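You operate a simulated robot arm through the tools that you are given. There is no shell and no other tool. Be economical: measure what you need, move in short steps, check, and stop when the job is done.

Carry out the task below with a simulated two-armed robot. There is one attempt and no reset: what you move stays moved.

## Task
Run the spool marked x3 out in yellow cup 4, then stand it in grey cup 4.
Fine: take it from the grey cups; feed lever over to spools for the run and back to coil after. Where these are worked on the way, their far stop is far enough and under half their travel is too little: feed lever.

It is judged by the outcome, as a careful person would: the job done as asked, and still so three seconds after it is handed in. It fails if anything else is knocked over, pushed out of place, dropped, spilled or broken.

## Robot
Two 7-joint arms with fingered hands on one trunk, on a base that drives. Base frame: it is fixed to the floor where the robot stands at the start and does not move with it; the origin is under the middle of the robot, x ahead of it, y to its left, z up. Lengths are in cm, angles in degrees, forces in N, time in s.
The left shoulder is at the start at [4.2, 17.4, 112.1], the right one opposite. With the tool pointing down near the work surface each hand reaches from about 10 to 58 cm from the robot's upright axis, wherever it stands, measured 20 degrees to its own side. Places, roughly: feed lever [30, -40, 90]; grey cup 4 [50, -20, 90]; run button [50, 10, 90]; yellow cup 4 [60, -20, 90]. Payload 3.8 kg a hand.
Tool frame (each hand has its own): the origin (TCP) lies between the finger pads and is the grasp point; the fingertips stand 2.6 cm ahead of it; z points along the fingers, y is the line along which they close. The gripper opens to 13.2 cm. The gripper's body begins 7.3 cm behind the TCP. The gripper is a hand of 3 fingers: y runs from the thumb to the fingers, the wrist lies at [0, 0, -22.4] in the tool frame, and closing takes about 1.5 s.
Orientation is that of the tool frame in the base frame, as a unit quaternion [x, y, z, w]. With the fingers straight down and closing along the base's y, the tool's x points along the base's -x, its y along +y and its z along -z.

## Interface
- The arms move only by the tool jog_arm. It takes "left_rows", "right_rows" or both (then of equal length, played together; a hand with none holds still); each is a list of rows, each a list of 6 numbers: the shift along the tool's x, y, z in units of 250 mm (1.0 is 250 mm), then the turn, a rotation vector about the tool's x, y, z in units of 45 degrees (1.0 is 45 degrees). In form: [[tx, ty, tz, rx, ry, rz], ...]. A call has 1 to 12 rows; each row is the pose to reach, as a shift and turn from the pose commanded when the call began, along the tool's axes at that moment. "left_claw" and "right_claw" are, for a hand that has rows, the gripper command, from -1 (shut) to 1 (fully open), values between in proportion, set as the call begins (left out, the last holds). A call with a number of a shift or a turn outside -1 to 1 is refused whole. Rows are played at 5 a second. More than 5 cm and 8.6 degrees between two rows, or a gripper value outside its range, and nothing of the call is played. A pose out of reach is approached as far as the arm can. The call stops where the force on the tool passes 40 N (or 10 N more than at its start, if that is more) or the arm is blocked; 0.2 s more then pass. The fingers move at their own pace (about 10.8 cm/s each) and stop on an object; they squeeze with about 27 N. The grip force told is the motor's: it shows also when the fingers shut on nothing. Time passes only in rows, and 0.2 s behind the last, so rows that repeat a pose let the fingers close. The reply holds the time, the measured pose of the TCP, the force on the tool along the base axes, the opening and the grip force, in the units named above and with some noise, with the torque about the TCP (base axes, N m) and any sound that the robot's microphone picked up.
- Cameras (640 x 400 px; columns grow to the right, rows downward): "scene" is now at [18.38, -4.38, 102.3]; the picture's right is [-0.46, -0.89, 0.00], its down [-0.15, 0.08, -0.98] and it looks along [0.87, -0.45, -0.17] (base axes); focal length 214 px, centre (320, 200). "left" rides on the left gripper at [-6.2, 0.3, -9.2] in its tool frame; the picture's right is [-0.05, -1.00, 0.00], its down [0.83, -0.04, -0.56] and it looks along [0.55, -0.03, 0.83] (tool axes); focal length 230 px, centre (320, 200). "right" rides on the right gripper at [6.2, 0.3, -9.2] in its tool frame; the picture's right is [-0.05, 1.00, 0.00], its down [-0.83, -0.04, -0.56] and it looks along [-0.55, -0.03, 0.83] (tool axes); focal length 230 px, centre (320, 200). There is no depth. A picture from a camera that has moved, and an enlarged one, comes with that camera's place and axes in the base frame and with its lens.
- camera(camera): a new picture of that camera. It takes no simulated time.
- move_column(by): slides the trunk up (or, below 0, down) by that many cm; the arms and the scene camera ride with it, the base frame stays. It gives what a move gives, with no picture.
- roll_base(legs): drives the robot by 1 to 6 legs, each [ahead, left, turn to the left] in cm, cm and degrees, along the robot's own axes; the way and the turn of a leg run together, so that a leg with both is an arc; at most 150 cm and 180 degrees a leg. The arms and the cameras ride along, it lands a little off, and it stops where it bumps. It gives what a move gives.
- hand_shape(shape, hand): the hand has 3 fingers and takes this shape, open, in about a second: jaw (thumb against the fingers, like two jaws); tri (thumb and two fingers); tip (a fingertip pinch); poke (one finger out to press); point (the index stretched); flat (the hand flat); cup (the hand cupped); fist (a fist). The gripper value then closes the fingers along that shape, each until it touches; the sizes above hold for jaw. It gives what a move gives, with no picture.
- aim_head(pan, tilt): turns the head with the scene camera to pan (to the left, within 60 degrees either way) and tilt (down, from -29 to 69), counted from straight ahead of the robot. It gives what a move gives.
- enlarge(camera, box): a new picture of the part [left, top, right, bottom] of that camera's present view, enlarged. It takes no simulated time.
- finish_job(): hands the job in; it is judged then, once.

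Work in short steps. Places have to be worked out from the pictures, the camera data and where the tool is seen: move nearer, look again, correct. Check each grasp and each placing, and mend what went wrong. You have 120 turns and 100 pictures in all, those below and enlarged ones among them. Open the grippers and draw the arms clear of the work before you hand the job in, unless the task says otherwise; then end with one line.

The tools are called after ">>>" by a JSON object that holds its "name" and its "arguments". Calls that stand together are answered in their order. jog_arm: Moves the arms, as the interface text tells. Its arguments: {"type":"object","properties":{"left_rows":{"type":"array"},"left_claw":{"type":"number"},"right_rows":{"type":"array"},"right_claw":{"type":"number"}},"required":[]} The other tools are called the same way: move_column (by) slides the trunk up or down; hand_shape (shape, hand) gives the hand a shape; roll_base (legs) drives the base; aim_head (pan, tilt) turns the head that bears the scene camera; camera (camera) takes a picture; enlarge (camera, box) takes an enlarged picture of a part of a camera's view; finish_job () hands the job in.

At the start:

```text
time_s: 0.0
left_eef_pos: [43.81, 3.54, 100.08]
left_tool_rot: [-0.001, 1.0, 0.0, 0.0]
left_ft_force: [0.5, -0.1, 0.0]
left_ft_torque: [-0.02, 0.0, 0.03]
left_gripper_width: 13.17
left_gripper_force: 0.0
left_shape: jaw
right_eef_pos: [33.39, -28.41, 125.76]
right_tool_rot: [0.0, 1.0, 0.0, 0.001]
right_ft_force: [-0.1, -0.1, 0.2]
right_ft_torque: [-0.04, 0.02, -0.01]
right_gripper_width: 13.2
right_gripper_force: 0.1
right_shape: jaw
trunk travel left (down, up): [-42.5, 5.7]
robot x, y, heading: [0.29, -0.11, 0.1]
head pan, tilt: [-27.5, 10.0]
```

scene: 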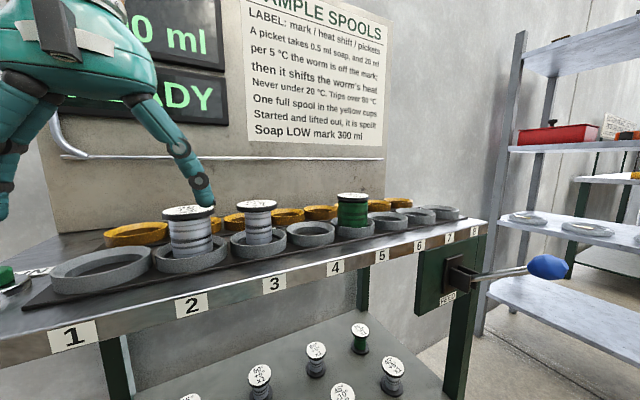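
right: 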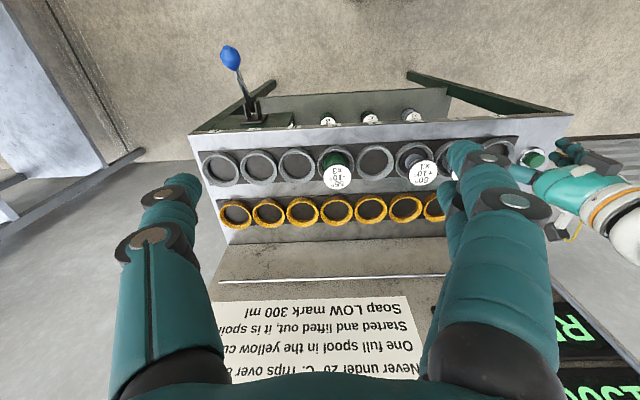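
left: 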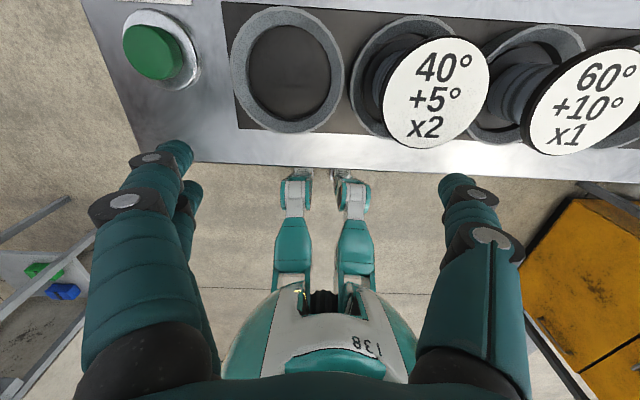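

The label board and screens are partly hidden; I enlarge the board and the screens to read the rules first, and turn the head to see the panel.

>>> {"name": "enlarge", "arguments": {"camera": "scene", "box": [230, 0, 400, 150]}}

>>> {"name": "aim_head", "arguments": {"pan": 10, "tilt": 5}}

>>> {"name": "camera", "arguments": {"camera": "scene"}}

```text
2.67 times, centred on (315, 75) of scene
camera zoom: at [18.38, -4.38, 102.3], right [-0.46, -0.89, 0.0], down [-0.15, 0.08, -0.98], along [0.87, -0.45, -0.17], focal length 572 px, centre (333, 533)
```

zoom: 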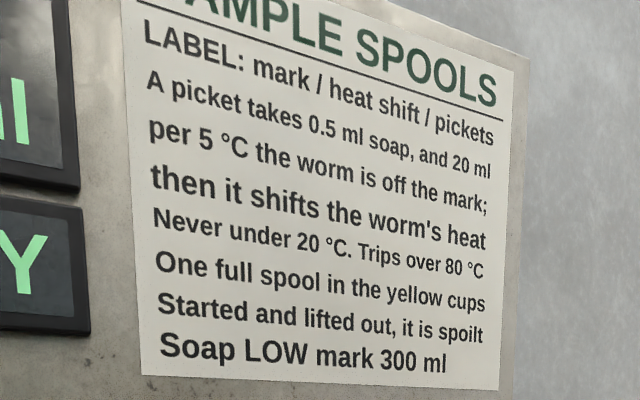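

```text
time_s: 1.0
left_eef_pos: [43.83, 3.67, 100.02]
left_tool_rot: [0.0, 1.0, 0.001, 0.0]
left_ft_force: [0.1, -0.1, -0.2]
left_ft_torque: [-0.02, -0.06, 0.01]
left_gripper_width: 13.19
left_gripper_force: 0.0
left_shape: jaw
right_eef_pos: [33.54, -28.59, 125.8]
right_tool_rot: [0.0, 1.0, 0.0, -0.001]
right_ft_force: [-0.2, 0.1, -0.2]
right_ft_torque: [0.02, 0.04, 0.01]
right_gripper_width: 13.19
right_gripper_force: 0.0
right_shape: jaw
trunk travel left (down, up): [-42.5, 5.7]
robot x, y, heading: [0.09, -0.02, 0.1]
head pan, tilt: [10.0, 5.0]
```

```text
95 pictures are left
camera scene: at [19.17, 1.5, 103.1], right [0.17, -0.98, 0.0], down [-0.09, -0.02, -1.0], along [0.98, 0.17, -0.09], focal length 214 px, centre (320, 200)
```

scene: 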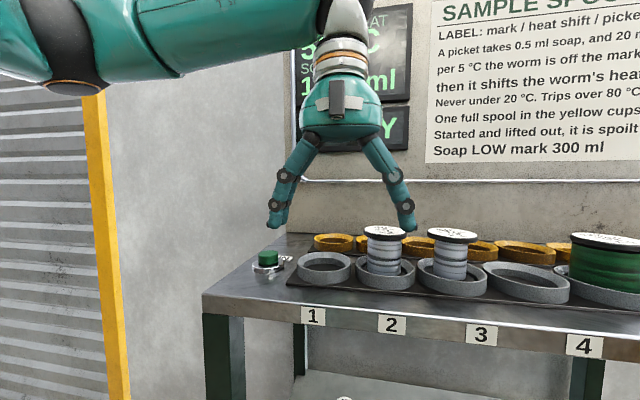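

The left hand hides the screen; I move it left and up.

>>> {"name": "jog_arm", "arguments": {"left_rows": [[0, 0.1, -0.1, 0, 0, 0], [0, 0.25, -0.2, 0, 0, 0], [0, 0.42, -0.25, 0, 0, 0], [0, 0.6, -0.25, 0, 0, 0], [0, 0.75, -0.25, 0, 0, 0]]}}

>>> {"name": "aim_head", "arguments": {"pan": 0, "tilt": 5}}

>>> {"name": "camera", "arguments": {"camera": "scene"}}

>>> {"name": "camera", "arguments": {"camera": "left"}}

>>> {"name": "enlarge", "arguments": {"camera": "right", "box": [190, 80, 590, 240]}}

```text
time_s: 2.2
left_eef_pos: [43.74, 22.55, 106.44]
left_tool_rot: [0.0, 1.0, 0.0, 0.001]
left_ft_force: [0.1, 0.2, 1.2]
left_ft_torque: [0.01, -0.02, 0.02]
left_gripper_width: 13.19
left_gripper_force: 0.0
left_shape: jaw
right_eef_pos: [33.45, -28.48, 125.84]
right_tool_rot: [-0.001, 1.0, 0.0, -0.001]
right_ft_force: [-0.5, -0.2, -0.2]
right_ft_torque: [-0.03, 0.01, 0.01]
right_gripper_width: 13.2
right_gripper_force: 0.0
right_shape: jaw
trunk travel left (down, up): [-42.5, 5.7]
robot x, y, heading: [0.18, 0.09, 0.0]
head pan, tilt: [10.0, 5.0]
```

```text
time_s: 3.0
left_eef_pos: [43.75, 22.45, 106.44]
left_tool_rot: [0.0, 1.0, 0.0, 0.0]
left_ft_force: [-1.3, 0.3, 0.5]
left_ft_torque: [0.01, 0.0, -0.05]
left_gripper_width: 13.19
left_gripper_force: 0.1
left_shape: jaw
right_eef_pos: [33.44, -28.49, 125.69]
right_tool_rot: [0.0, 1.0, 0.0, 0.001]
right_ft_force: [0.9, -0.1, -0.3]
right_ft_torque: [0.0, 0.02, 0.01]
right_gripper_width: 13.17
right_gripper_force: 0.1
right_shape: jaw
trunk travel left (down, up): [-42.5, 5.7]
robot x, y, heading: [-0.08, -0.17, -0.1]
head pan, tilt: [0.0, 5.0]
```

```text
94 pictures are left
camera scene: at [19.31, -0.09, 103.1], right [0.0, -1.0, 0.0], down [-0.09, 0.0, -1.0], along [1.0, 0.0, -0.09], focal length 214 px, centre (320, 200)
```

scene: 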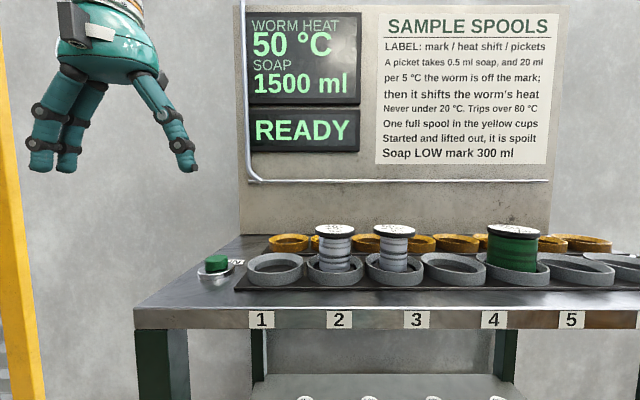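

```text
93 pictures are left
camera left: at [50.01, 22.72, 115.69], right [0.05, -1.0, 0.0], down [-0.83, -0.04, 0.56], along [-0.55, -0.03, -0.83], focal length 230 px, centre (320, 200)
```

left: 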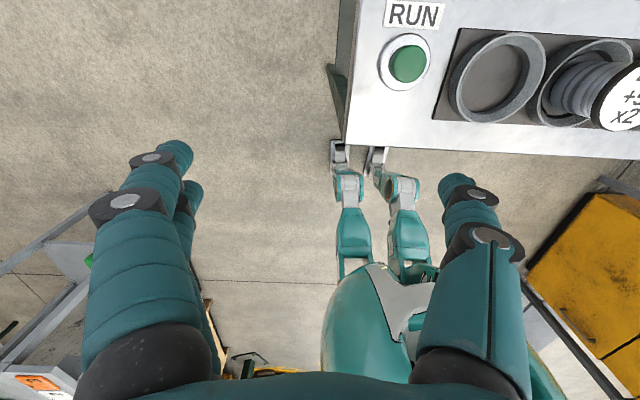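

```text
1.60 times, centred on (390, 160) of right
camera zoom: at [27.19, -28.04, 135.18], right [0.05, 1.0, 0.0], down [0.83, -0.04, 0.56], along [0.55, -0.03, -0.83], focal length 368 px, centre (208, 264)
```

zoom: 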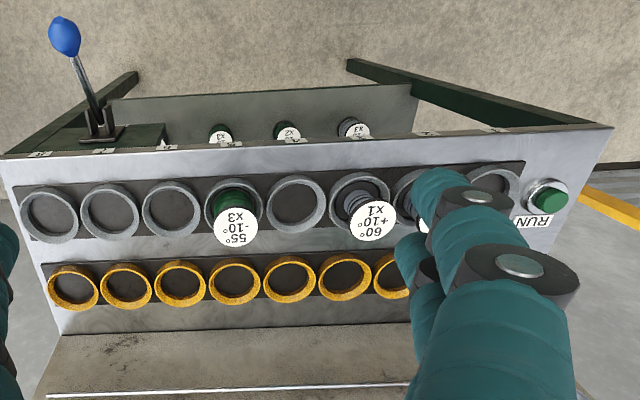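

Heat 50 °C, 1500 ml soap, READY; the x3 spool (55°/-10°) stands in grey 5, grey 4 and yellow 4 are empty. Now I look at the feed lever and its marks.

>>> {"name": "aim_head", "arguments": {"pan": -55, "tilt": 25}}

>>> {"name": "camera", "arguments": {"camera": "scene"}}

>>> {"name": "enlarge", "arguments": {"camera": "right", "box": [190, 30, 310, 140]}}

```text
time_s: 4.2
left_eef_pos: [43.85, 22.43, 106.52]
left_tool_rot: [0.0, 1.0, -0.001, 0.0]
left_ft_force: [0.8, -0.3, 0.3]
left_ft_torque: [-0.03, -0.01, 0.0]
left_gripper_width: 13.17
left_gripper_force: 0.1
left_shape: jaw
right_eef_pos: [33.26, -28.5, 125.75]
right_tool_rot: [-0.001, 1.0, 0.0, 0.001]
right_ft_force: [-0.9, 0.3, 0.2]
right_ft_torque: [-0.01, 0.02, -0.01]
right_gripper_width: 13.2
right_gripper_force: 0.0
right_shape: jaw
trunk travel left (down, up): [-42.5, 5.7]
robot x, y, heading: [0.04, -0.38, -0.1]
head pan, tilt: [-55.0, 25.0]
```

```text
91 pictures are left
camera scene: at [15.42, -7.63, 99.86], right [-0.82, -0.57, 0.0], down [-0.24, 0.35, -0.91], along [0.52, -0.74, -0.42], focal length 214 px, centre (320, 200)
```

scene: 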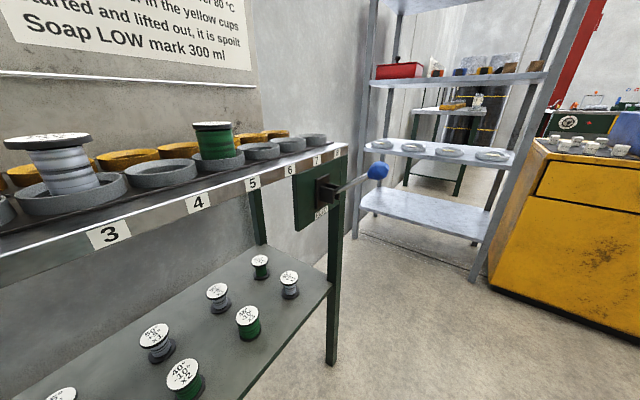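

```text
3.64 times, centred on (250, 85) of right
camera zoom: at [27.19, -28.03, 135.18], right [0.05, 1.0, 0.0], down [0.83, -0.04, 0.56], along [0.55, -0.03, -0.83], focal length 837 px, centre (574, 618)
```

zoom: 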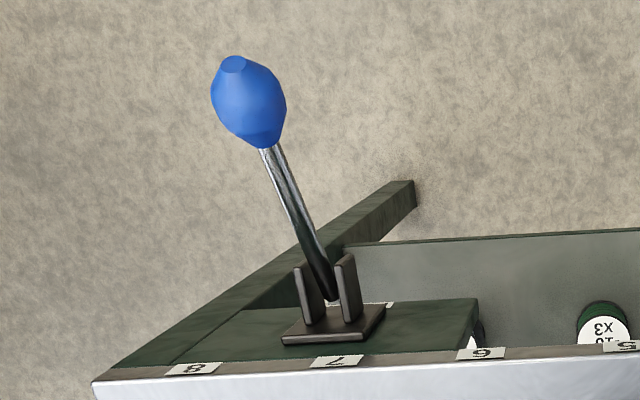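

The lever knob is about (28, -43.6, 88.5) with pivot about (38.5, -43.4, 82.3): it points toward the robot, tilted up, and swings up/down. I zoom on the plate to read its marks.

>>> {"name": "enlarge", "arguments": {"camera": "scene", "box": [280, 140, 400, 240]}}

```text
4.00 times, centred on (340, 190) of scene
camera zoom: at [15.42, -7.63, 99.86], right [-0.82, -0.57, 0.0], down [-0.24, 0.35, -0.91], along [0.52, -0.74, -0.42], focal length 858 px, centre (240, 240)
```

zoom: 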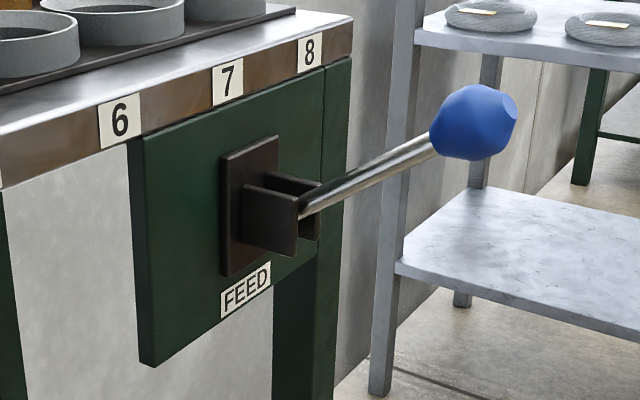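

Lever up is presumably coil, so down is spools. Yellow 4 computes to about (59, -18), a bit beyond reach, so I look down to see whether the base can move forward.

>>> {"name": "aim_head", "arguments": {"pan": 0, "tilt": 65}}

>>> {"name": "camera", "arguments": {"camera": "scene"}}

>>> {"name": "camera", "arguments": {"camera": "right"}}

```text
time_s: 5.4
left_eef_pos: [43.73, 22.43, 106.52]
left_tool_rot: [0.0, 1.0, 0.0, -0.001]
left_ft_force: [-0.4, 0.0, 0.1]
left_ft_torque: [0.02, 0.0, 0.0]
left_gripper_width: 13.19
left_gripper_force: 0.1
left_shape: jaw
right_eef_pos: [33.42, -28.42, 125.86]
right_tool_rot: [-0.001, 1.0, -0.001, -0.001]
right_ft_force: [-0.4, -0.1, 0.1]
right_ft_torque: [-0.01, 0.0, -0.01]
right_gripper_width: 13.21
right_gripper_force: 0.1
right_shape: jaw
trunk travel left (down, up): [-42.5, 5.7]
robot x, y, heading: [-0.34, -0.25, -0.1]
head pan, tilt: [0.0, 65.0]
```

```text
88 pictures are left
camera scene: at [16.2, -0.1, 94.3], right [0.0, -1.0, 0.0], down [-0.91, 0.0, -0.42], along [0.42, 0.0, -0.91], focal length 214 px, centre (320, 200)
```

scene: 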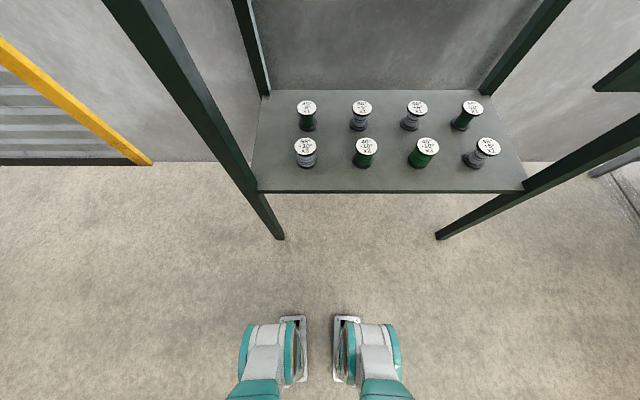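

```text
87 pictures are left
camera right: at [27.19, -28.03, 135.18], right [0.05, 1.0, 0.0], down [0.83, -0.04, 0.56], along [0.55, -0.03, -0.83], focal length 230 px, centre (320, 200)
```

right: 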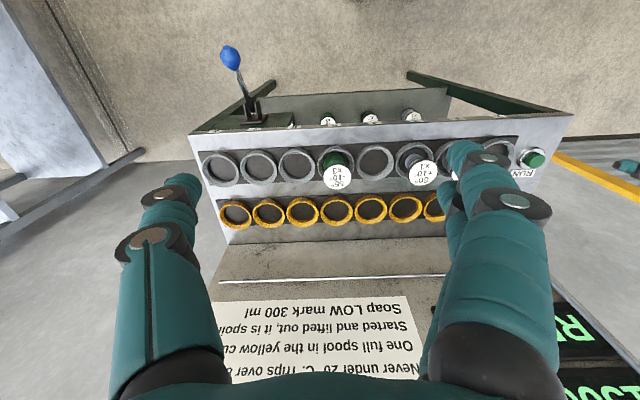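

The front feet are at x≈9 and the table legs at x≈42, so driving 10 cm ahead is safe. I pull the left hand back first, then drive.

>>> {"name": "jog_arm", "arguments": {"left_rows": [[0.15, 0, 0, 0, 0, 0], [0.3, 0, 0, 0, 0, 0], [0.4, 0, 0, 0, 0, 0]]}}

>>> {"name": "roll_base", "arguments": {"legs": [[10, 0, 0]]}}

>>> {"name": "aim_head", "arguments": {"pan": -25, "tilt": 25}}

>>> {"name": "camera", "arguments": {"camera": "scene"}}

>>> {"name": "camera", "arguments": {"camera": "right"}}

```text
time_s: 6.2
left_eef_pos: [33.78, 22.38, 106.23]
left_tool_rot: [-0.001, 1.0, 0.0, 0.0]
left_ft_force: [-0.6, -0.3, 0.3]
left_ft_torque: [0.01, -0.02, 0.02]
left_gripper_width: 13.2
left_gripper_force: 0.0
left_shape: jaw
right_eef_pos: [33.38, -28.48, 125.87]
right_tool_rot: [0.0, 1.0, 0.0, 0.001]
right_ft_force: [0.8, 0.8, -0.6]
right_ft_torque: [-0.01, -0.01, 0.02]
right_gripper_width: 13.18
right_gripper_force: 0.0
right_shape: jaw
trunk travel left (down, up): [-42.5, 5.7]
robot x, y, heading: [0.05, -0.06, 0.0]
head pan, tilt: [0.0, 65.0]
```

```text
time_s: 7.4
left_eef_pos: [43.66, 22.44, 106.22]
left_tool_rot: [0.001, 1.0, 0.0, 0.0]
left_ft_force: [0.9, -0.6, -1.0]
left_ft_torque: [-0.01, 0.02, 0.04]
left_gripper_width: 13.19
left_gripper_force: 0.0
left_shape: jaw
right_eef_pos: [43.4, -28.45, 125.76]
right_tool_rot: [-0.001, 1.0, -0.001, 0.0]
right_ft_force: [-0.4, 0.3, -0.1]
right_ft_torque: [-0.03, 0.01, 0.02]
right_gripper_width: 13.19
right_gripper_force: 0.1
right_shape: jaw
trunk travel left (down, up): [-42.5, 5.7]
robot x, y, heading: [9.75, -0.01, -0.0]
head pan, tilt: [0.0, 65.0]
```

```text
time_s: 8.5
left_eef_pos: [43.71, 22.38, 106.34]
left_tool_rot: [0.0, 1.0, 0.001, 0.0]
left_ft_force: [0.0, 0.2, 0.3]
left_ft_torque: [0.01, -0.01, -0.02]
left_gripper_width: 13.18
left_gripper_force: 0.0
left_shape: jaw
right_eef_pos: [43.31, -28.43, 125.73]
right_tool_rot: [0.0, 1.0, 0.0, -0.001]
right_ft_force: [0.4, 0.1, -0.5]
right_ft_torque: [0.02, 0.02, 0.04]
right_gripper_width: 13.18
right_gripper_force: 0.0
right_shape: jaw
trunk travel left (down, up): [-42.5, 5.7]
robot x, y, heading: [9.81, 0.16, 0.1]
head pan, tilt: [-25.0, 25.0]
```

```text
86 pictures are left
camera scene: at [28.34, -3.97, 99.85], right [-0.42, -0.91, 0.0], down [-0.38, 0.18, -0.91], along [0.82, -0.38, -0.42], focal length 214 px, centre (320, 200)
```

scene: 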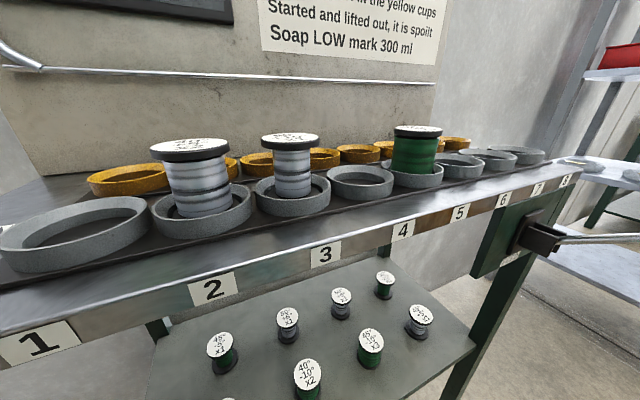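

```text
85 pictures are left
camera right: at [37.06, -28.01, 135.19], right [0.05, 1.0, 0.0], down [0.83, -0.04, 0.56], along [0.56, -0.03, -0.83], focal length 230 px, centre (320, 200)
```

right: 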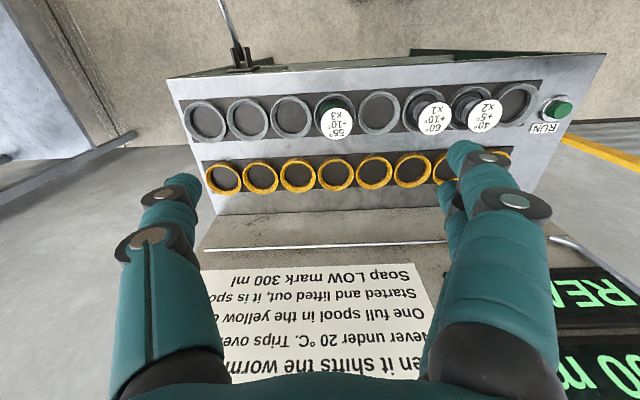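

Spool x3 top is near (47.5, -26.3, 96.5). I zoom to get its profile, and start lowering the right hand above it.

>>> {"name": "enlarge", "arguments": {"camera": "scene", "box": [310, 100, 500, 220]}}

>>> {"name": "jog_arm", "arguments": {"right_rows": [[-0.08, 0.05, 0.15, 0, 0, 0], [-0.16, 0.087, 0.3, 0, 0, 0], [-0.16, 0.087, 0.48, 0, 0, 0], [-0.16, 0.087, 0.66, 0, 0, 0]], "right_claw": 1}}

>>> {"name": "camera", "arguments": {"camera": "right"}}

>>> {"name": "camera", "arguments": {"camera": "scene"}}

```text
3.33 times, centred on (405, 160) of scene
camera zoom: at [28.34, -3.97, 99.85], right [-0.42, -0.91, 0.0], down [-0.38, 0.18, -0.91], along [0.82, -0.38, -0.42], focal length 715 px, centre (37, 333)
```

zoom: 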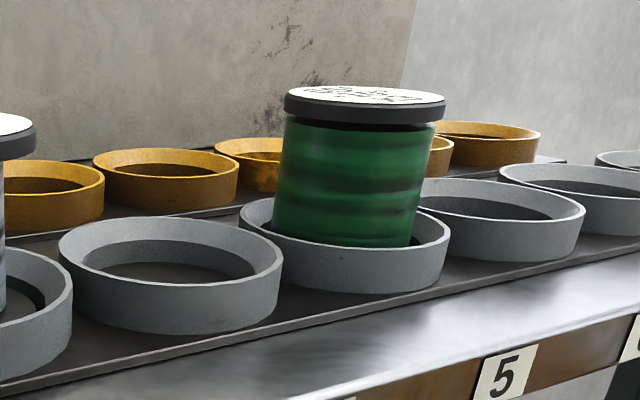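

```text
time_s: 9.5
left_eef_pos: [43.67, 22.42, 106.27]
left_tool_rot: [0.0, 1.0, 0.0, 0.0]
left_ft_force: [0.6, 0.0, 0.0]
left_ft_torque: [0.01, 0.01, 0.01]
left_gripper_width: 13.19
left_gripper_force: 0.0
left_shape: jaw
right_eef_pos: [47.22, -26.13, 109.24]
right_tool_rot: [0.0, 1.0, 0.001, 0.001]
right_ft_force: [-0.2, -0.1, -0.8]
right_ft_torque: [0.01, -0.01, -0.01]
right_gripper_width: 13.18
right_gripper_force: 0.1
right_shape: jaw
trunk travel left (down, up): [-42.5, 5.7]
robot x, y, heading: [9.88, -0.04, -0.3]
head pan, tilt: [-25.0, 25.0]
```

```text
83 pictures are left
camera right: at [41.01, -25.69, 118.57], right [0.05, 1.0, 0.0], down [0.83, -0.04, 0.56], along [0.56, -0.03, -0.83], focal length 230 px, centre (320, 200)
```

right: 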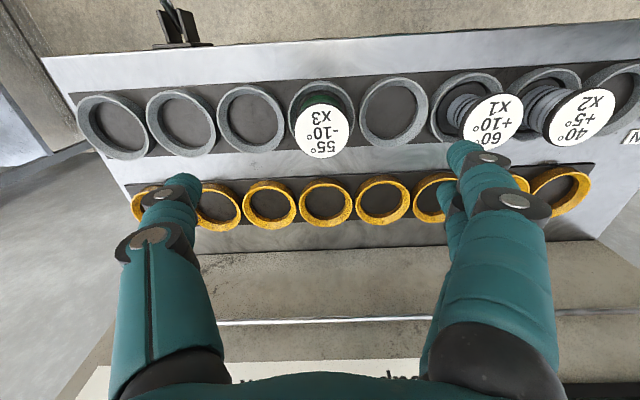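

```text
82 pictures are left
camera scene: at [28.37, -3.98, 99.85], right [-0.42, -0.91, 0.0], down [-0.38, 0.18, -0.91], along [0.82, -0.38, -0.42], focal length 214 px, centre (320, 200)
```

scene: 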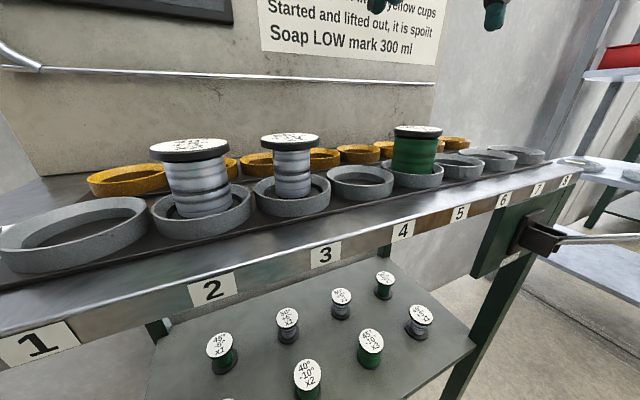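

The hand is above the spool within a few mm. I lower to just above it first and check.

>>> {"name": "jog_arm", "arguments": {"right_rows": [[-0.008, 0, 0.15, 0, 0, 0], [-0.016, 0.004, 0.28, 0, 0, 0], [-0.016, 0.004, 0.4, 0, 0, 0]]}}

>>> {"name": "camera", "arguments": {"camera": "right"}}

>>> {"name": "camera", "arguments": {"camera": "scene"}}

```text
time_s: 10.3
left_eef_pos: [43.74, 22.42, 106.34]
left_tool_rot: [0.0, 1.0, 0.001, -0.001]
left_ft_force: [0.4, 0.5, -0.5]
left_ft_torque: [0.03, 0.01, 0.04]
left_gripper_width: 13.19
left_gripper_force: 0.2
left_shape: jaw
right_eef_pos: [47.73, -26.23, 99.27]
right_tool_rot: [0.0, 1.0, 0.001, 0.0]
right_ft_force: [-0.9, 0.6, 0.8]
right_ft_torque: [-0.04, 0.01, 0.01]
right_gripper_width: 13.17
right_gripper_force: 0.0
right_shape: jaw
trunk travel left (down, up): [-42.5, 5.7]
robot x, y, heading: [9.91, 0.39, 0.1]
head pan, tilt: [-25.0, 25.0]
```

```text
81 pictures are left
camera right: at [41.47, -25.75, 108.57], right [0.05, 1.0, 0.0], down [0.83, -0.04, 0.56], along [0.56, -0.03, -0.83], focal length 230 px, centre (320, 200)
```

right: 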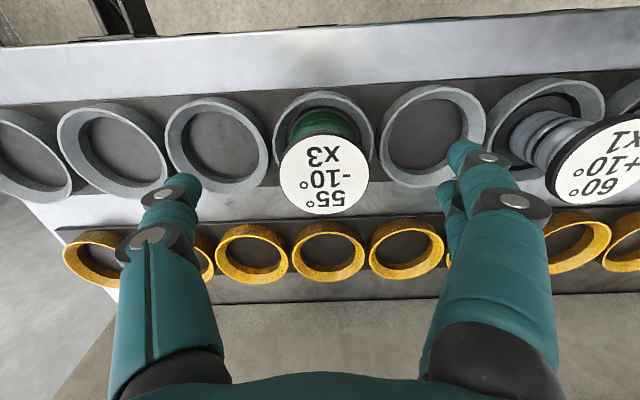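

```text
80 pictures are left
camera scene: at [28.35, -3.99, 99.85], right [-0.42, -0.91, 0.0], down [-0.38, 0.18, -0.91], along [0.82, -0.38, -0.42], focal length 214 px, centre (320, 200)
```

scene: 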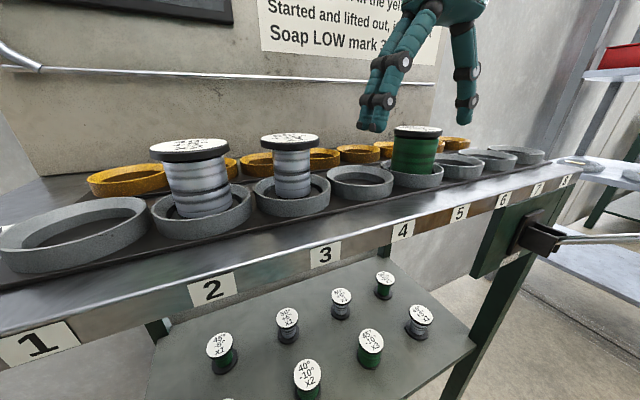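

Triangulation puts the spool axis at (48.0, -25.9) with its top at ~96. I lower to grip height (z≈93.4, tips just above the cup rim) and then close.

>>> {"name": "jog_arm", "arguments": {"right_rows": [[-0.011, 0.011, 0.1, 0, 0, 0], [-0.011, 0.011, 0.18, 0, 0, 0], [-0.011, 0.011, 0.232, 0, 0, 0]]}}

>>> {"name": "camera", "arguments": {"camera": "scene"}}

>>> {"name": "camera", "arguments": {"camera": "right"}}

```text
time_s: 11.1
left_eef_pos: [43.68, 22.41, 106.26]
left_tool_rot: [0.0, 1.0, 0.0, 0.0]
left_ft_force: [0.6, 0.4, -0.3]
left_ft_torque: [0.0, 0.01, 0.0]
left_gripper_width: 13.17
left_gripper_force: 0.0
left_shape: jaw
right_eef_pos: [47.83, -25.9, 93.42]
right_tool_rot: [-0.001, 1.0, 0.001, 0.0]
right_ft_force: [0.0, 0.7, -1.0]
right_ft_torque: [0.01, 0.01, -0.03]
right_gripper_width: 13.18
right_gripper_force: 0.1
right_shape: jaw
trunk travel left (down, up): [-42.5, 5.7]
robot x, y, heading: [10.1, 0.23, -0.0]
head pan, tilt: [-25.0, 25.0]
```

```text
79 pictures are left
camera scene: at [28.34, -3.98, 99.86], right [-0.42, -0.91, 0.0], down [-0.38, 0.18, -0.91], along [0.82, -0.38, -0.42], focal length 214 px, centre (320, 200)
```

scene: 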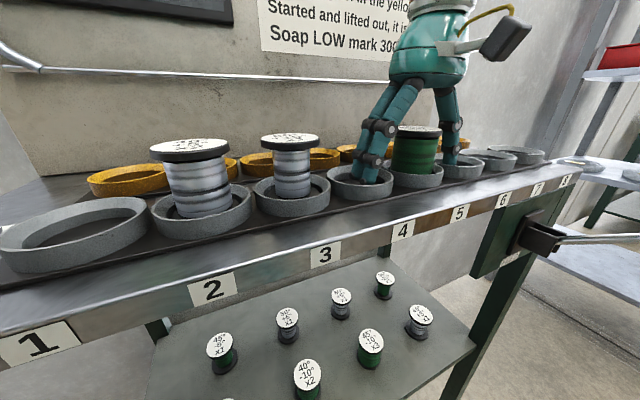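

```text
78 pictures are left
camera right: at [41.72, -25.41, 102.8], right [0.05, 1.0, 0.0], down [0.83, -0.04, 0.56], along [0.55, -0.03, -0.83], focal length 230 px, centre (320, 200)
```

right: 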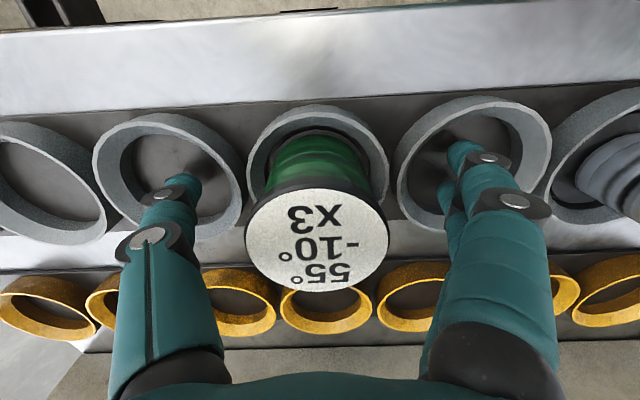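

Finger tips seem close to rim height; I zoom to see whether they'd catch the neighbouring cups when closing.

>>> {"name": "enlarge", "arguments": {"camera": "scene", "box": [320, 80, 500, 220]}}

```text
2.86 times, centred on (410, 150) of scene
camera zoom: at [28.34, -3.98, 99.86], right [-0.42, -0.91, 0.0], down [-0.38, 0.18, -0.91], along [0.82, -0.38, -0.42], focal length 613 px, centre (63, 343)
```

zoom: 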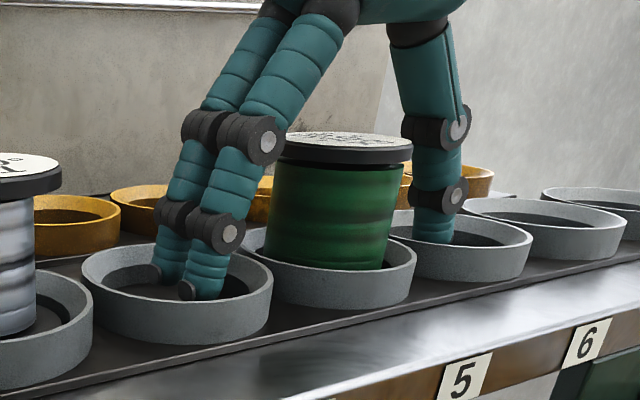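

Tips are at ~91, the rims at ~91.8, so closing here would catch cups. I raise 1.5 cm, then close.

>>> {"name": "jog_arm", "arguments": {"right_rows": [[0, 0, -0.03, 0, 0, 0], [0, 0, -0.06, 0, 0, 0]]}}

>>> {"name": "jog_arm", "arguments": {"right_rows": [[0, 0, 0, 0, 0, 0], [0, 0, 0, 0, 0, 0], [0, 0, 0, 0, 0, 0], [0, 0, 0, 0, 0, 0], [0, 0, 0, 0, 0, 0], [0, 0, 0, 0, 0, 0], [0, 0, 0, 0, 0, 0], [0, 0, 0, 0, 0, 0]], "right_claw": -1}}

>>> {"name": "enlarge", "arguments": {"camera": "scene", "box": [320, 80, 500, 220]}}

>>> {"name": "camera", "arguments": {"camera": "right"}}

```text
time_s: 11.7
left_eef_pos: [43.64, 22.43, 106.25]
left_tool_rot: [0.0, 1.0, 0.0, 0.0]
left_ft_force: [0.0, -0.5, -0.5]
left_ft_torque: [-0.03, 0.01, 0.0]
left_gripper_width: 13.21
left_gripper_force: 0.1
left_shape: jaw
right_eef_pos: [47.96, -25.83, 95.05]
right_tool_rot: [0.0, 1.0, 0.0, 0.001]
right_ft_force: [-0.4, 0.1, 0.0]
right_ft_torque: [-0.02, -0.01, 0.0]
right_gripper_width: 13.21
right_gripper_force: 0.0
right_shape: jaw
trunk travel left (down, up): [-42.5, 5.7]
robot x, y, heading: [9.97, -0.12, -0.1]
head pan, tilt: [-25.0, 25.0]
```

```text
time_s: 13.5
left_eef_pos: [43.68, 22.43, 106.31]
left_tool_rot: [0.0, 1.0, 0.0, 0.0]
left_ft_force: [-0.4, -0.2, -1.1]
left_ft_torque: [-0.01, -0.01, 0.02]
left_gripper_width: 13.2
left_gripper_force: 0.1
left_shape: jaw
right_eef_pos: [48.01, -25.79, 95.02]
right_tool_rot: [0.0, 1.0, 0.0, 0.0]
right_ft_force: [0.4, -0.5, 0.0]
right_ft_torque: [-0.02, -0.02, 0.01]
right_gripper_width: 4.53
right_gripper_force: 27.1
right_shape: jaw
trunk travel left (down, up): [-42.5, 5.7]
robot x, y, heading: [9.85, -0.1, -0.1]
head pan, tilt: [-25.0, 25.0]
```

```text
2.86 times, centred on (410, 150) of scene
camera zoom: at [28.33, -3.98, 99.86], right [-0.42, -0.91, 0.0], down [-0.38, 0.18, -0.91], along [0.82, -0.38, -0.42], focal length 613 px, centre (63, 343)
```

zoom: 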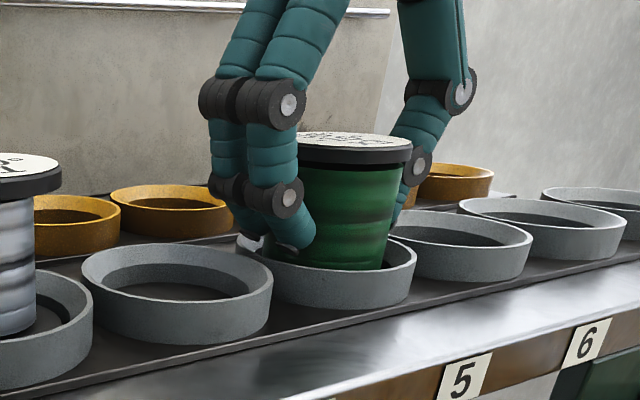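

```text
75 pictures are left
camera right: at [41.76, -25.45, 104.41], right [0.05, 1.0, 0.0], down [0.83, -0.04, 0.56], along [0.56, -0.03, -0.83], focal length 230 px, centre (320, 200)
```

right: 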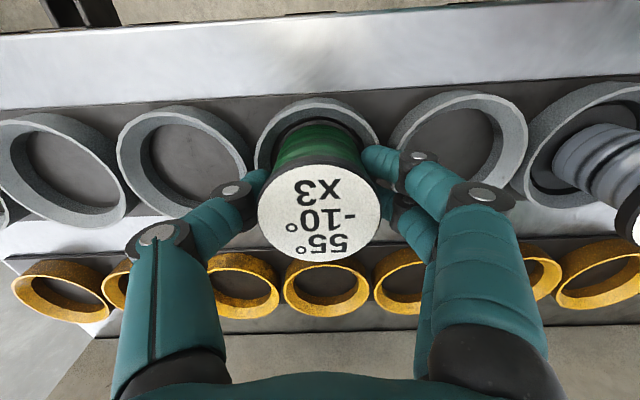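

Firm grip on the body (4.5 cm, 27 N) at TCP (48.0, -25.8, 95.0). I lift 6 cm and check.

>>> {"name": "jog_arm", "arguments": {"right_rows": [[0, 0, -0.04, 0, 0, 0], [0, 0, -0.12, 0, 0, 0], [0, 0, -0.2, 0, 0, 0], [0, 0, -0.26, 0, 0, 0], [0, 0, -0.26, 0, 0, 0]]}}

>>> {"name": "camera", "arguments": {"camera": "scene"}}

>>> {"name": "camera", "arguments": {"camera": "right"}}

```text
time_s: 14.7
left_eef_pos: [43.74, 22.4, 106.28]
left_tool_rot: [0.0, 1.0, -0.001, 0.0]
left_ft_force: [-0.7, 0.2, 0.5]
left_ft_torque: [0.04, 0.0, 0.0]
left_gripper_width: 13.19
left_gripper_force: 0.0
left_shape: jaw
right_eef_pos: [48.08, -25.92, 101.63]
right_tool_rot: [0.001, 1.0, 0.0, -0.001]
right_ft_force: [0.0, 0.4, -3.3]
right_ft_torque: [-0.03, 0.03, -0.03]
right_gripper_width: 4.51
right_gripper_force: 26.5
right_shape: jaw
trunk travel left (down, up): [-42.5, 5.7]
robot x, y, heading: [9.62, 0.17, 0.2]
head pan, tilt: [-25.0, 25.0]
```

```text
74 pictures are left
camera scene: at [28.35, -3.98, 99.85], right [-0.42, -0.91, 0.0], down [-0.38, 0.18, -0.91], along [0.82, -0.38, -0.42], focal length 214 px, centre (320, 200)
```

scene: 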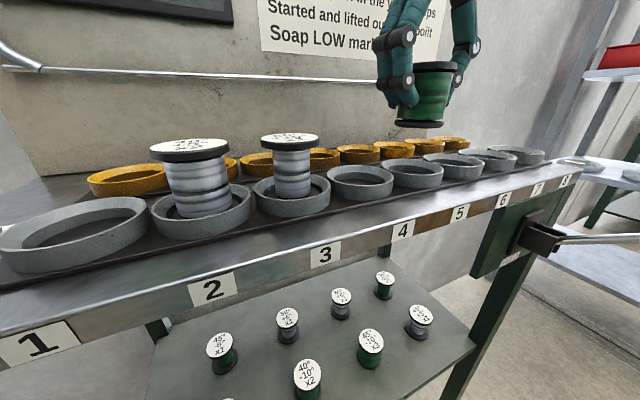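

```text
73 pictures are left
camera right: at [41.76, -25.34, 110.93], right [0.05, 1.0, 0.0], down [0.83, -0.04, 0.56], along [0.55, -0.03, -0.83], focal length 230 px, centre (320, 200)
```

right: 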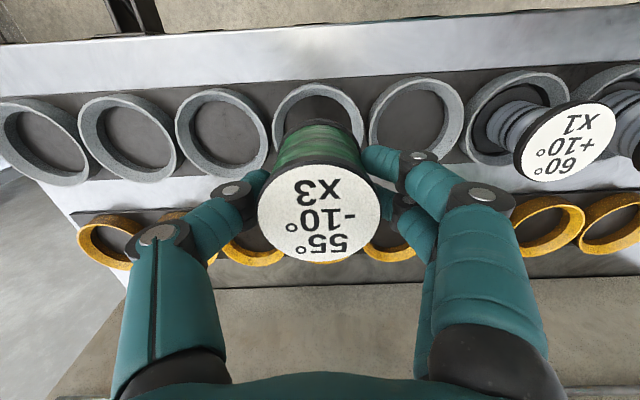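

The spool hangs upright. I carry it at this height over yellow cup 4, roughly 12 cm ahead and 8 cm left.

>>> {"name": "jog_arm", "arguments": {"right_rows": [[-0.1, 0.08, 0, 0, 0, 0], [-0.22, 0.16, 0, 0, 0, 0], [-0.34, 0.24, 0, 0, 0, 0], [-0.43, 0.3, 0, 0, 0, 0], [-0.482, 0.327, 0, 0, 0, 0], [-0.482, 0.327, 0, 0, 0, 0]]}}

>>> {"name": "camera", "arguments": {"camera": "scene"}}

>>> {"name": "camera", "arguments": {"camera": "right"}}

>>> {"name": "enlarge", "arguments": {"camera": "scene", "box": [260, 60, 440, 200]}}

```text
time_s: 16.1
left_eef_pos: [43.75, 22.38, 106.17]
left_tool_rot: [0.0, 1.0, 0.0, 0.0]
left_ft_force: [0.5, 0.2, -0.2]
left_ft_torque: [-0.01, -0.01, 0.0]
left_gripper_width: 13.2
left_gripper_force: 0.0
left_shape: jaw
right_eef_pos: [56.38, -19.95, 101.54]
right_tool_rot: [0.0, 1.0, 0.0, 0.001]
right_ft_force: [-0.4, 0.2, -2.3]
right_ft_torque: [0.0, -0.02, 0.0]
right_gripper_width: 4.49
right_gripper_force: 27.0
right_shape: jaw
right hand out of reach, approached as far as the arm can: row 4, 5, 6
trunk travel left (down, up): [-42.5, 5.7]
robot x, y, heading: [9.54, 0.13, -0.2]
head pan, tilt: [-25.0, 25.0]
```

```text
72 pictures are left
camera scene: at [28.34, -3.98, 99.86], right [-0.42, -0.91, 0.0], down [-0.38, 0.18, -0.91], along [0.82, -0.38, -0.42], focal length 214 px, centre (320, 200)
```

scene: 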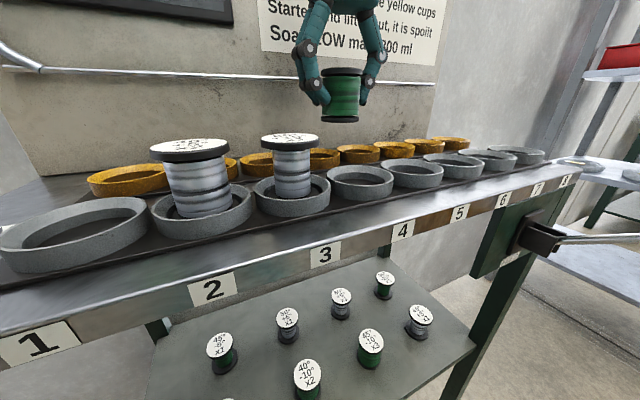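

```text
71 pictures are left
camera right: at [50.19, -19.5, 111.04], right [0.05, 1.0, 0.0], down [0.83, -0.04, 0.56], along [0.56, -0.03, -0.83], focal length 230 px, centre (320, 200)
```

right: 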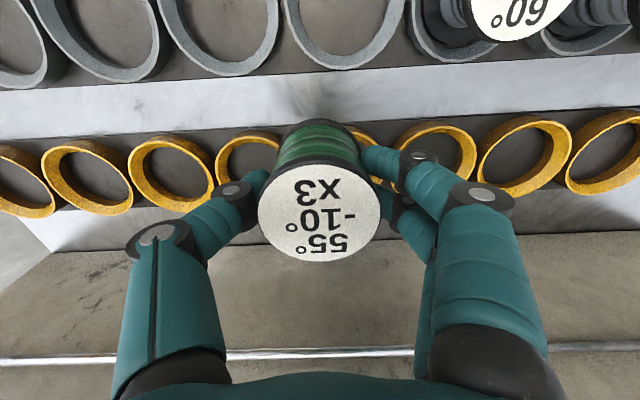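

```text
2.86 times, centred on (350, 130) of scene
camera zoom: at [28.34, -3.98, 99.86], right [-0.42, -0.91, 0.0], down [-0.38, 0.18, -0.91], along [0.82, -0.38, -0.42], focal length 613 px, centre (234, 400)
```

zoom: 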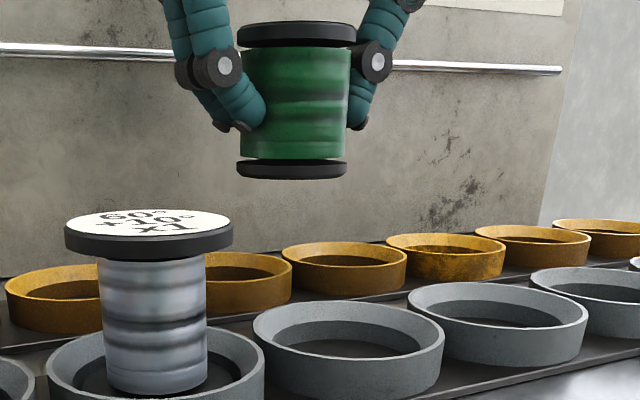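

The arm stops at x=56.4. I retract the hand 8 cm and drive 8 cm further ahead (still ~10+ cm clear of the table).

>>> {"name": "jog_arm", "arguments": {"right_rows": [[0.15, 0, 0, 0, 0, 0], [0.3, 0, 0, 0, 0, 0], [0.4, 0, 0, 0, 0, 0]]}}

>>> {"name": "roll_base", "arguments": {"legs": [[8, 0, 0]]}}

>>> {"name": "camera", "arguments": {"camera": "right"}}

>>> {"name": "camera", "arguments": {"camera": "scene"}}

```text
time_s: 16.9
left_eef_pos: [43.6, 22.52, 106.28]
left_tool_rot: [0.001, 1.0, -0.001, 0.0]
left_ft_force: [-0.3, -0.6, 0.4]
left_ft_torque: [-0.03, -0.05, -0.03]
left_gripper_width: 13.2
left_gripper_force: 0.1
left_shape: jaw
right_eef_pos: [46.45, -20.02, 101.63]
right_tool_rot: [0.0, 1.0, 0.001, 0.001]
right_ft_force: [0.5, 0.8, -2.3]
right_ft_torque: [0.04, 0.0, 0.02]
right_gripper_width: 4.52
right_gripper_force: 26.1
right_shape: jaw
trunk travel left (down, up): [-42.5, 5.7]
robot x, y, heading: [9.61, -0.34, -0.2]
head pan, tilt: [-25.0, 25.0]
```

```text
time_s: 18.1
left_eef_pos: [51.27, 22.42, 106.27]
left_tool_rot: [-0.002, 1.0, 0.0, 0.0]
left_ft_force: [-1.4, 0.9, 0.1]
left_ft_torque: [-0.01, -0.02, -0.01]
left_gripper_width: 13.17
left_gripper_force: 0.1
left_shape: jaw
right_eef_pos: [54.27, -19.94, 101.68]
right_tool_rot: [-0.003, 1.0, 0.0, 0.0]
right_ft_force: [0.3, -0.3, -2.2]
right_ft_torque: [-0.01, -0.02, 0.0]
right_gripper_width: 4.5
right_gripper_force: 26.7
right_shape: jaw
trunk travel left (down, up): [-42.5, 5.7]
robot x, y, heading: [17.6, -0.32, 0.4]
head pan, tilt: [-25.0, 25.0]
stopped in leg 1: the robot was blocked; the commanded pose is now the measured one
```

```text
69 pictures are left
camera right: at [48.08, -19.56, 111.01], right [0.05, 1.0, 0.0], down [0.83, -0.04, 0.56], along [0.55, -0.03, -0.83], focal length 230 px, centre (320, 200)
```

right: 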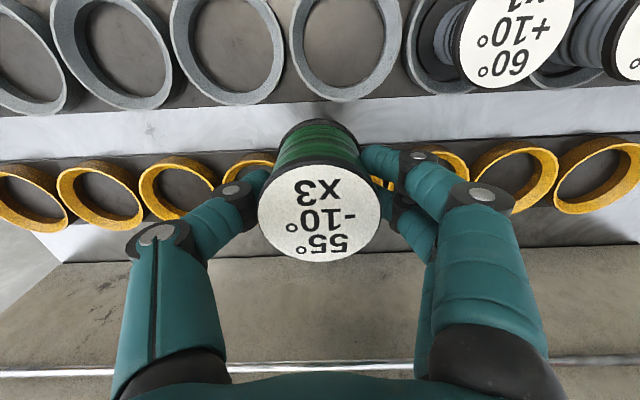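

```text
68 pictures are left
camera scene: at [36.05, -4.0, 99.86], right [-0.42, -0.91, 0.0], down [-0.38, 0.18, -0.91], along [0.82, -0.38, -0.42], focal length 214 px, centre (320, 200)
```

scene: 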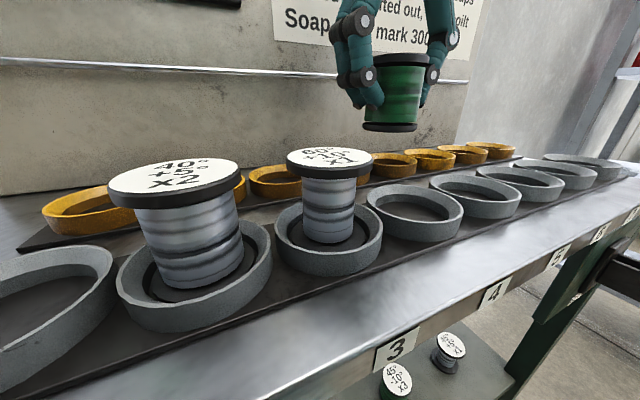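

The robot bumped lightly at the end of the drive; I back off 2 cm (reach is still enough) and look at whether anything shifted.

>>> {"name": "roll_base", "arguments": {"legs": [[-2, 0, 0]]}}

>>> {"name": "aim_head", "arguments": {"pan": 0, "tilt": 65}}

>>> {"name": "camera", "arguments": {"camera": "scene"}}

>>> {"name": "aim_head", "arguments": {"pan": -25, "tilt": 25}}

>>> {"name": "camera", "arguments": {"camera": "scene"}}

>>> {"name": "camera", "arguments": {"camera": "right"}}

```text
time_s: 18.9
left_eef_pos: [49.44, 22.52, 106.22]
left_tool_rot: [-0.003, 1.0, 0.0, -0.001]
left_ft_force: [0.4, -0.3, 0.8]
left_ft_torque: [0.01, 0.0, -0.03]
left_gripper_width: 13.18
left_gripper_force: 0.2
left_shape: jaw
right_eef_pos: [52.57, -19.87, 101.56]
right_tool_rot: [-0.003, 1.0, 0.0, 0.0]
right_ft_force: [0.4, -0.7, -3.6]
right_ft_torque: [-0.01, 0.03, 0.0]
right_gripper_width: 4.47
right_gripper_force: 27.3
right_shape: jaw
trunk travel left (down, up): [-42.5, 5.7]
robot x, y, heading: [15.54, 0.05, 0.4]
head pan, tilt: [-25.0, 25.0]
```

```text
time_s: 19.9
left_eef_pos: [49.39, 22.42, 106.25]
left_tool_rot: [-0.003, 1.0, -0.001, 0.0]
left_ft_force: [0.3, 0.4, 0.5]
left_ft_torque: [-0.03, 0.0, -0.03]
left_gripper_width: 13.18
left_gripper_force: 0.1
left_shape: jaw
right_eef_pos: [52.47, -19.93, 101.6]
right_tool_rot: [-0.002, 1.0, 0.0, -0.001]
right_ft_force: [0.5, 0.1, -3.1]
right_ft_torque: [-0.01, 0.02, -0.03]
right_gripper_width: 4.49
right_gripper_force: 27.1
right_shape: jaw
trunk travel left (down, up): [-42.5, 5.7]
robot x, y, heading: [15.86, -0.09, 0.5]
head pan, tilt: [0.0, 65.0]
```

```text
67 pictures are left
camera scene: at [31.85, -0.11, 94.3], right [0.0, -1.0, 0.0], down [-0.91, 0.0, -0.42], along [0.42, 0.0, -0.91], focal length 214 px, centre (320, 200)
```

scene: 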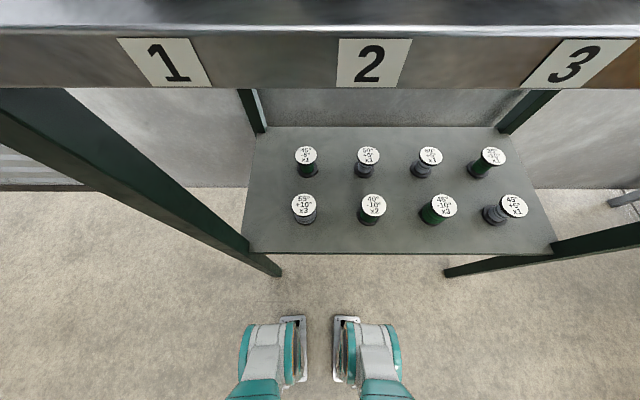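

```text
time_s: 21.0
left_eef_pos: [49.39, 22.44, 106.28]
left_tool_rot: [-0.002, 1.0, 0.0, 0.0]
left_ft_force: [0.0, -0.6, -0.8]
left_ft_torque: [-0.02, 0.0, -0.03]
left_gripper_width: 13.19
left_gripper_force: 0.0
left_shape: jaw
right_eef_pos: [52.54, -19.94, 101.69]
right_tool_rot: [-0.002, 1.0, 0.001, 0.0]
right_ft_force: [-0.2, -0.5, -1.8]
right_ft_torque: [-0.01, 0.01, -0.01]
right_gripper_width: 4.47
right_gripper_force: 26.5
right_shape: jaw
trunk travel left (down, up): [-42.5, 5.7]
robot x, y, heading: [15.42, 0.0, 0.1]
head pan, tilt: [-25.0, 25.0]
```

```text
66 pictures are left
camera scene: at [34.16, -3.98, 99.85], right [-0.42, -0.91, 0.0], down [-0.38, 0.18, -0.91], along [0.82, -0.38, -0.42], focal length 214 px, centre (320, 200)
```

scene: 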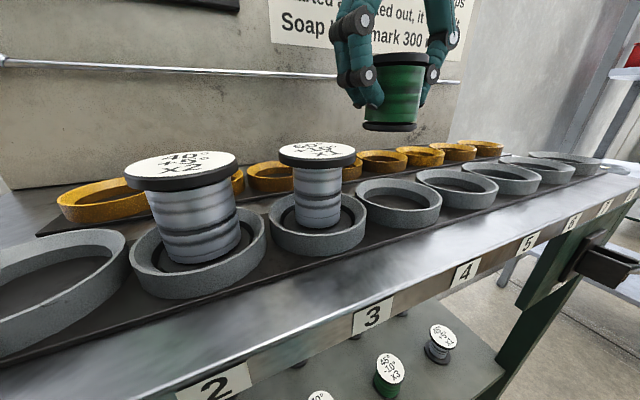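

```text
65 pictures are left
camera right: at [46.22, -19.52, 111.01], right [0.05, 1.0, 0.0], down [0.83, -0.04, 0.56], along [0.55, -0.03, -0.83], focal length 230 px, centre (320, 200)
```

right: 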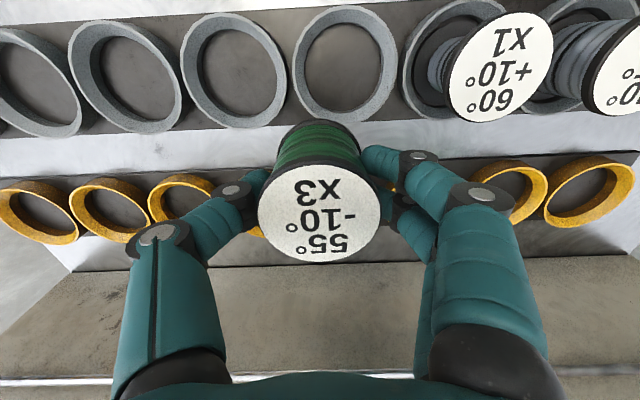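

Nothing moved on the table (grey 4 still computes to the same place). Now I move over yellow 4.

>>> {"name": "jog_arm", "arguments": {"right_rows": [[-0.1, 0.03, 0, 0, 0, 0], [-0.2, 0.06, 0, 0, 0, 0], [-0.296, 0.088, 0, 0, 0, 0], [-0.296, 0.088, 0, 0, 0, 0]]}}

>>> {"name": "aim_head", "arguments": {"pan": -35, "tilt": 25}}

>>> {"name": "camera", "arguments": {"camera": "scene"}}

>>> {"name": "camera", "arguments": {"camera": "right"}}

```text
time_s: 22.0
left_eef_pos: [49.28, 22.46, 106.25]
left_tool_rot: [-0.002, 1.0, 0.0, 0.0]
left_ft_force: [-0.1, -0.1, 0.3]
left_ft_torque: [-0.02, -0.03, -0.01]
left_gripper_width: 13.19
left_gripper_force: 0.0
left_shape: jaw
right_eef_pos: [59.98, -17.77, 101.66]
right_tool_rot: [-0.002, 1.0, -0.001, 0.001]
right_ft_force: [-0.7, 0.7, -2.8]
right_ft_torque: [0.01, 0.0, 0.02]
right_gripper_width: 4.49
right_gripper_force: 27.4
right_shape: jaw
trunk travel left (down, up): [-42.5, 5.7]
robot x, y, heading: [15.87, -0.13, 0.2]
head pan, tilt: [-25.0, 25.0]
```

```text
time_s: 22.7
left_eef_pos: [49.35, 22.61, 106.23]
left_tool_rot: [-0.003, 1.0, 0.0, 0.0]
left_ft_force: [-0.3, 0.2, 0.4]
left_ft_torque: [0.0, -0.02, 0.0]
left_gripper_width: 13.18
left_gripper_force: 0.1
left_shape: jaw
right_eef_pos: [59.92, -17.78, 101.58]
right_tool_rot: [-0.002, 1.0, 0.0, 0.0]
right_ft_force: [0.7, -0.4, -1.8]
right_ft_torque: [-0.02, 0.0, 0.0]
right_gripper_width: 4.5
right_gripper_force: 27.2
right_shape: jaw
trunk travel left (down, up): [-42.5, 5.7]
robot x, y, heading: [15.6, -0.57, 0.6]
head pan, tilt: [-35.0, 25.0]
```

```text
64 pictures are left
camera scene: at [33.37, -5.37, 99.86], right [-0.57, -0.82, 0.0], down [-0.35, 0.24, -0.91], along [0.75, -0.52, -0.42], focal length 214 px, centre (320, 200)
```

scene: 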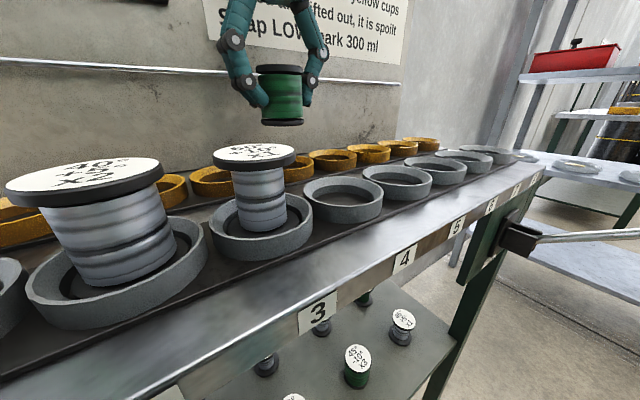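

```text
63 pictures are left
camera right: at [53.62, -17.36, 110.94], right [0.05, 1.0, 0.0], down [0.83, -0.04, 0.56], along [0.56, -0.03, -0.83], focal length 230 px, centre (320, 200)
```

right: 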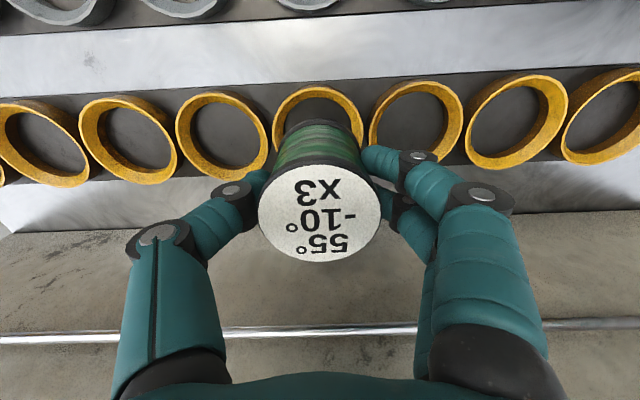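

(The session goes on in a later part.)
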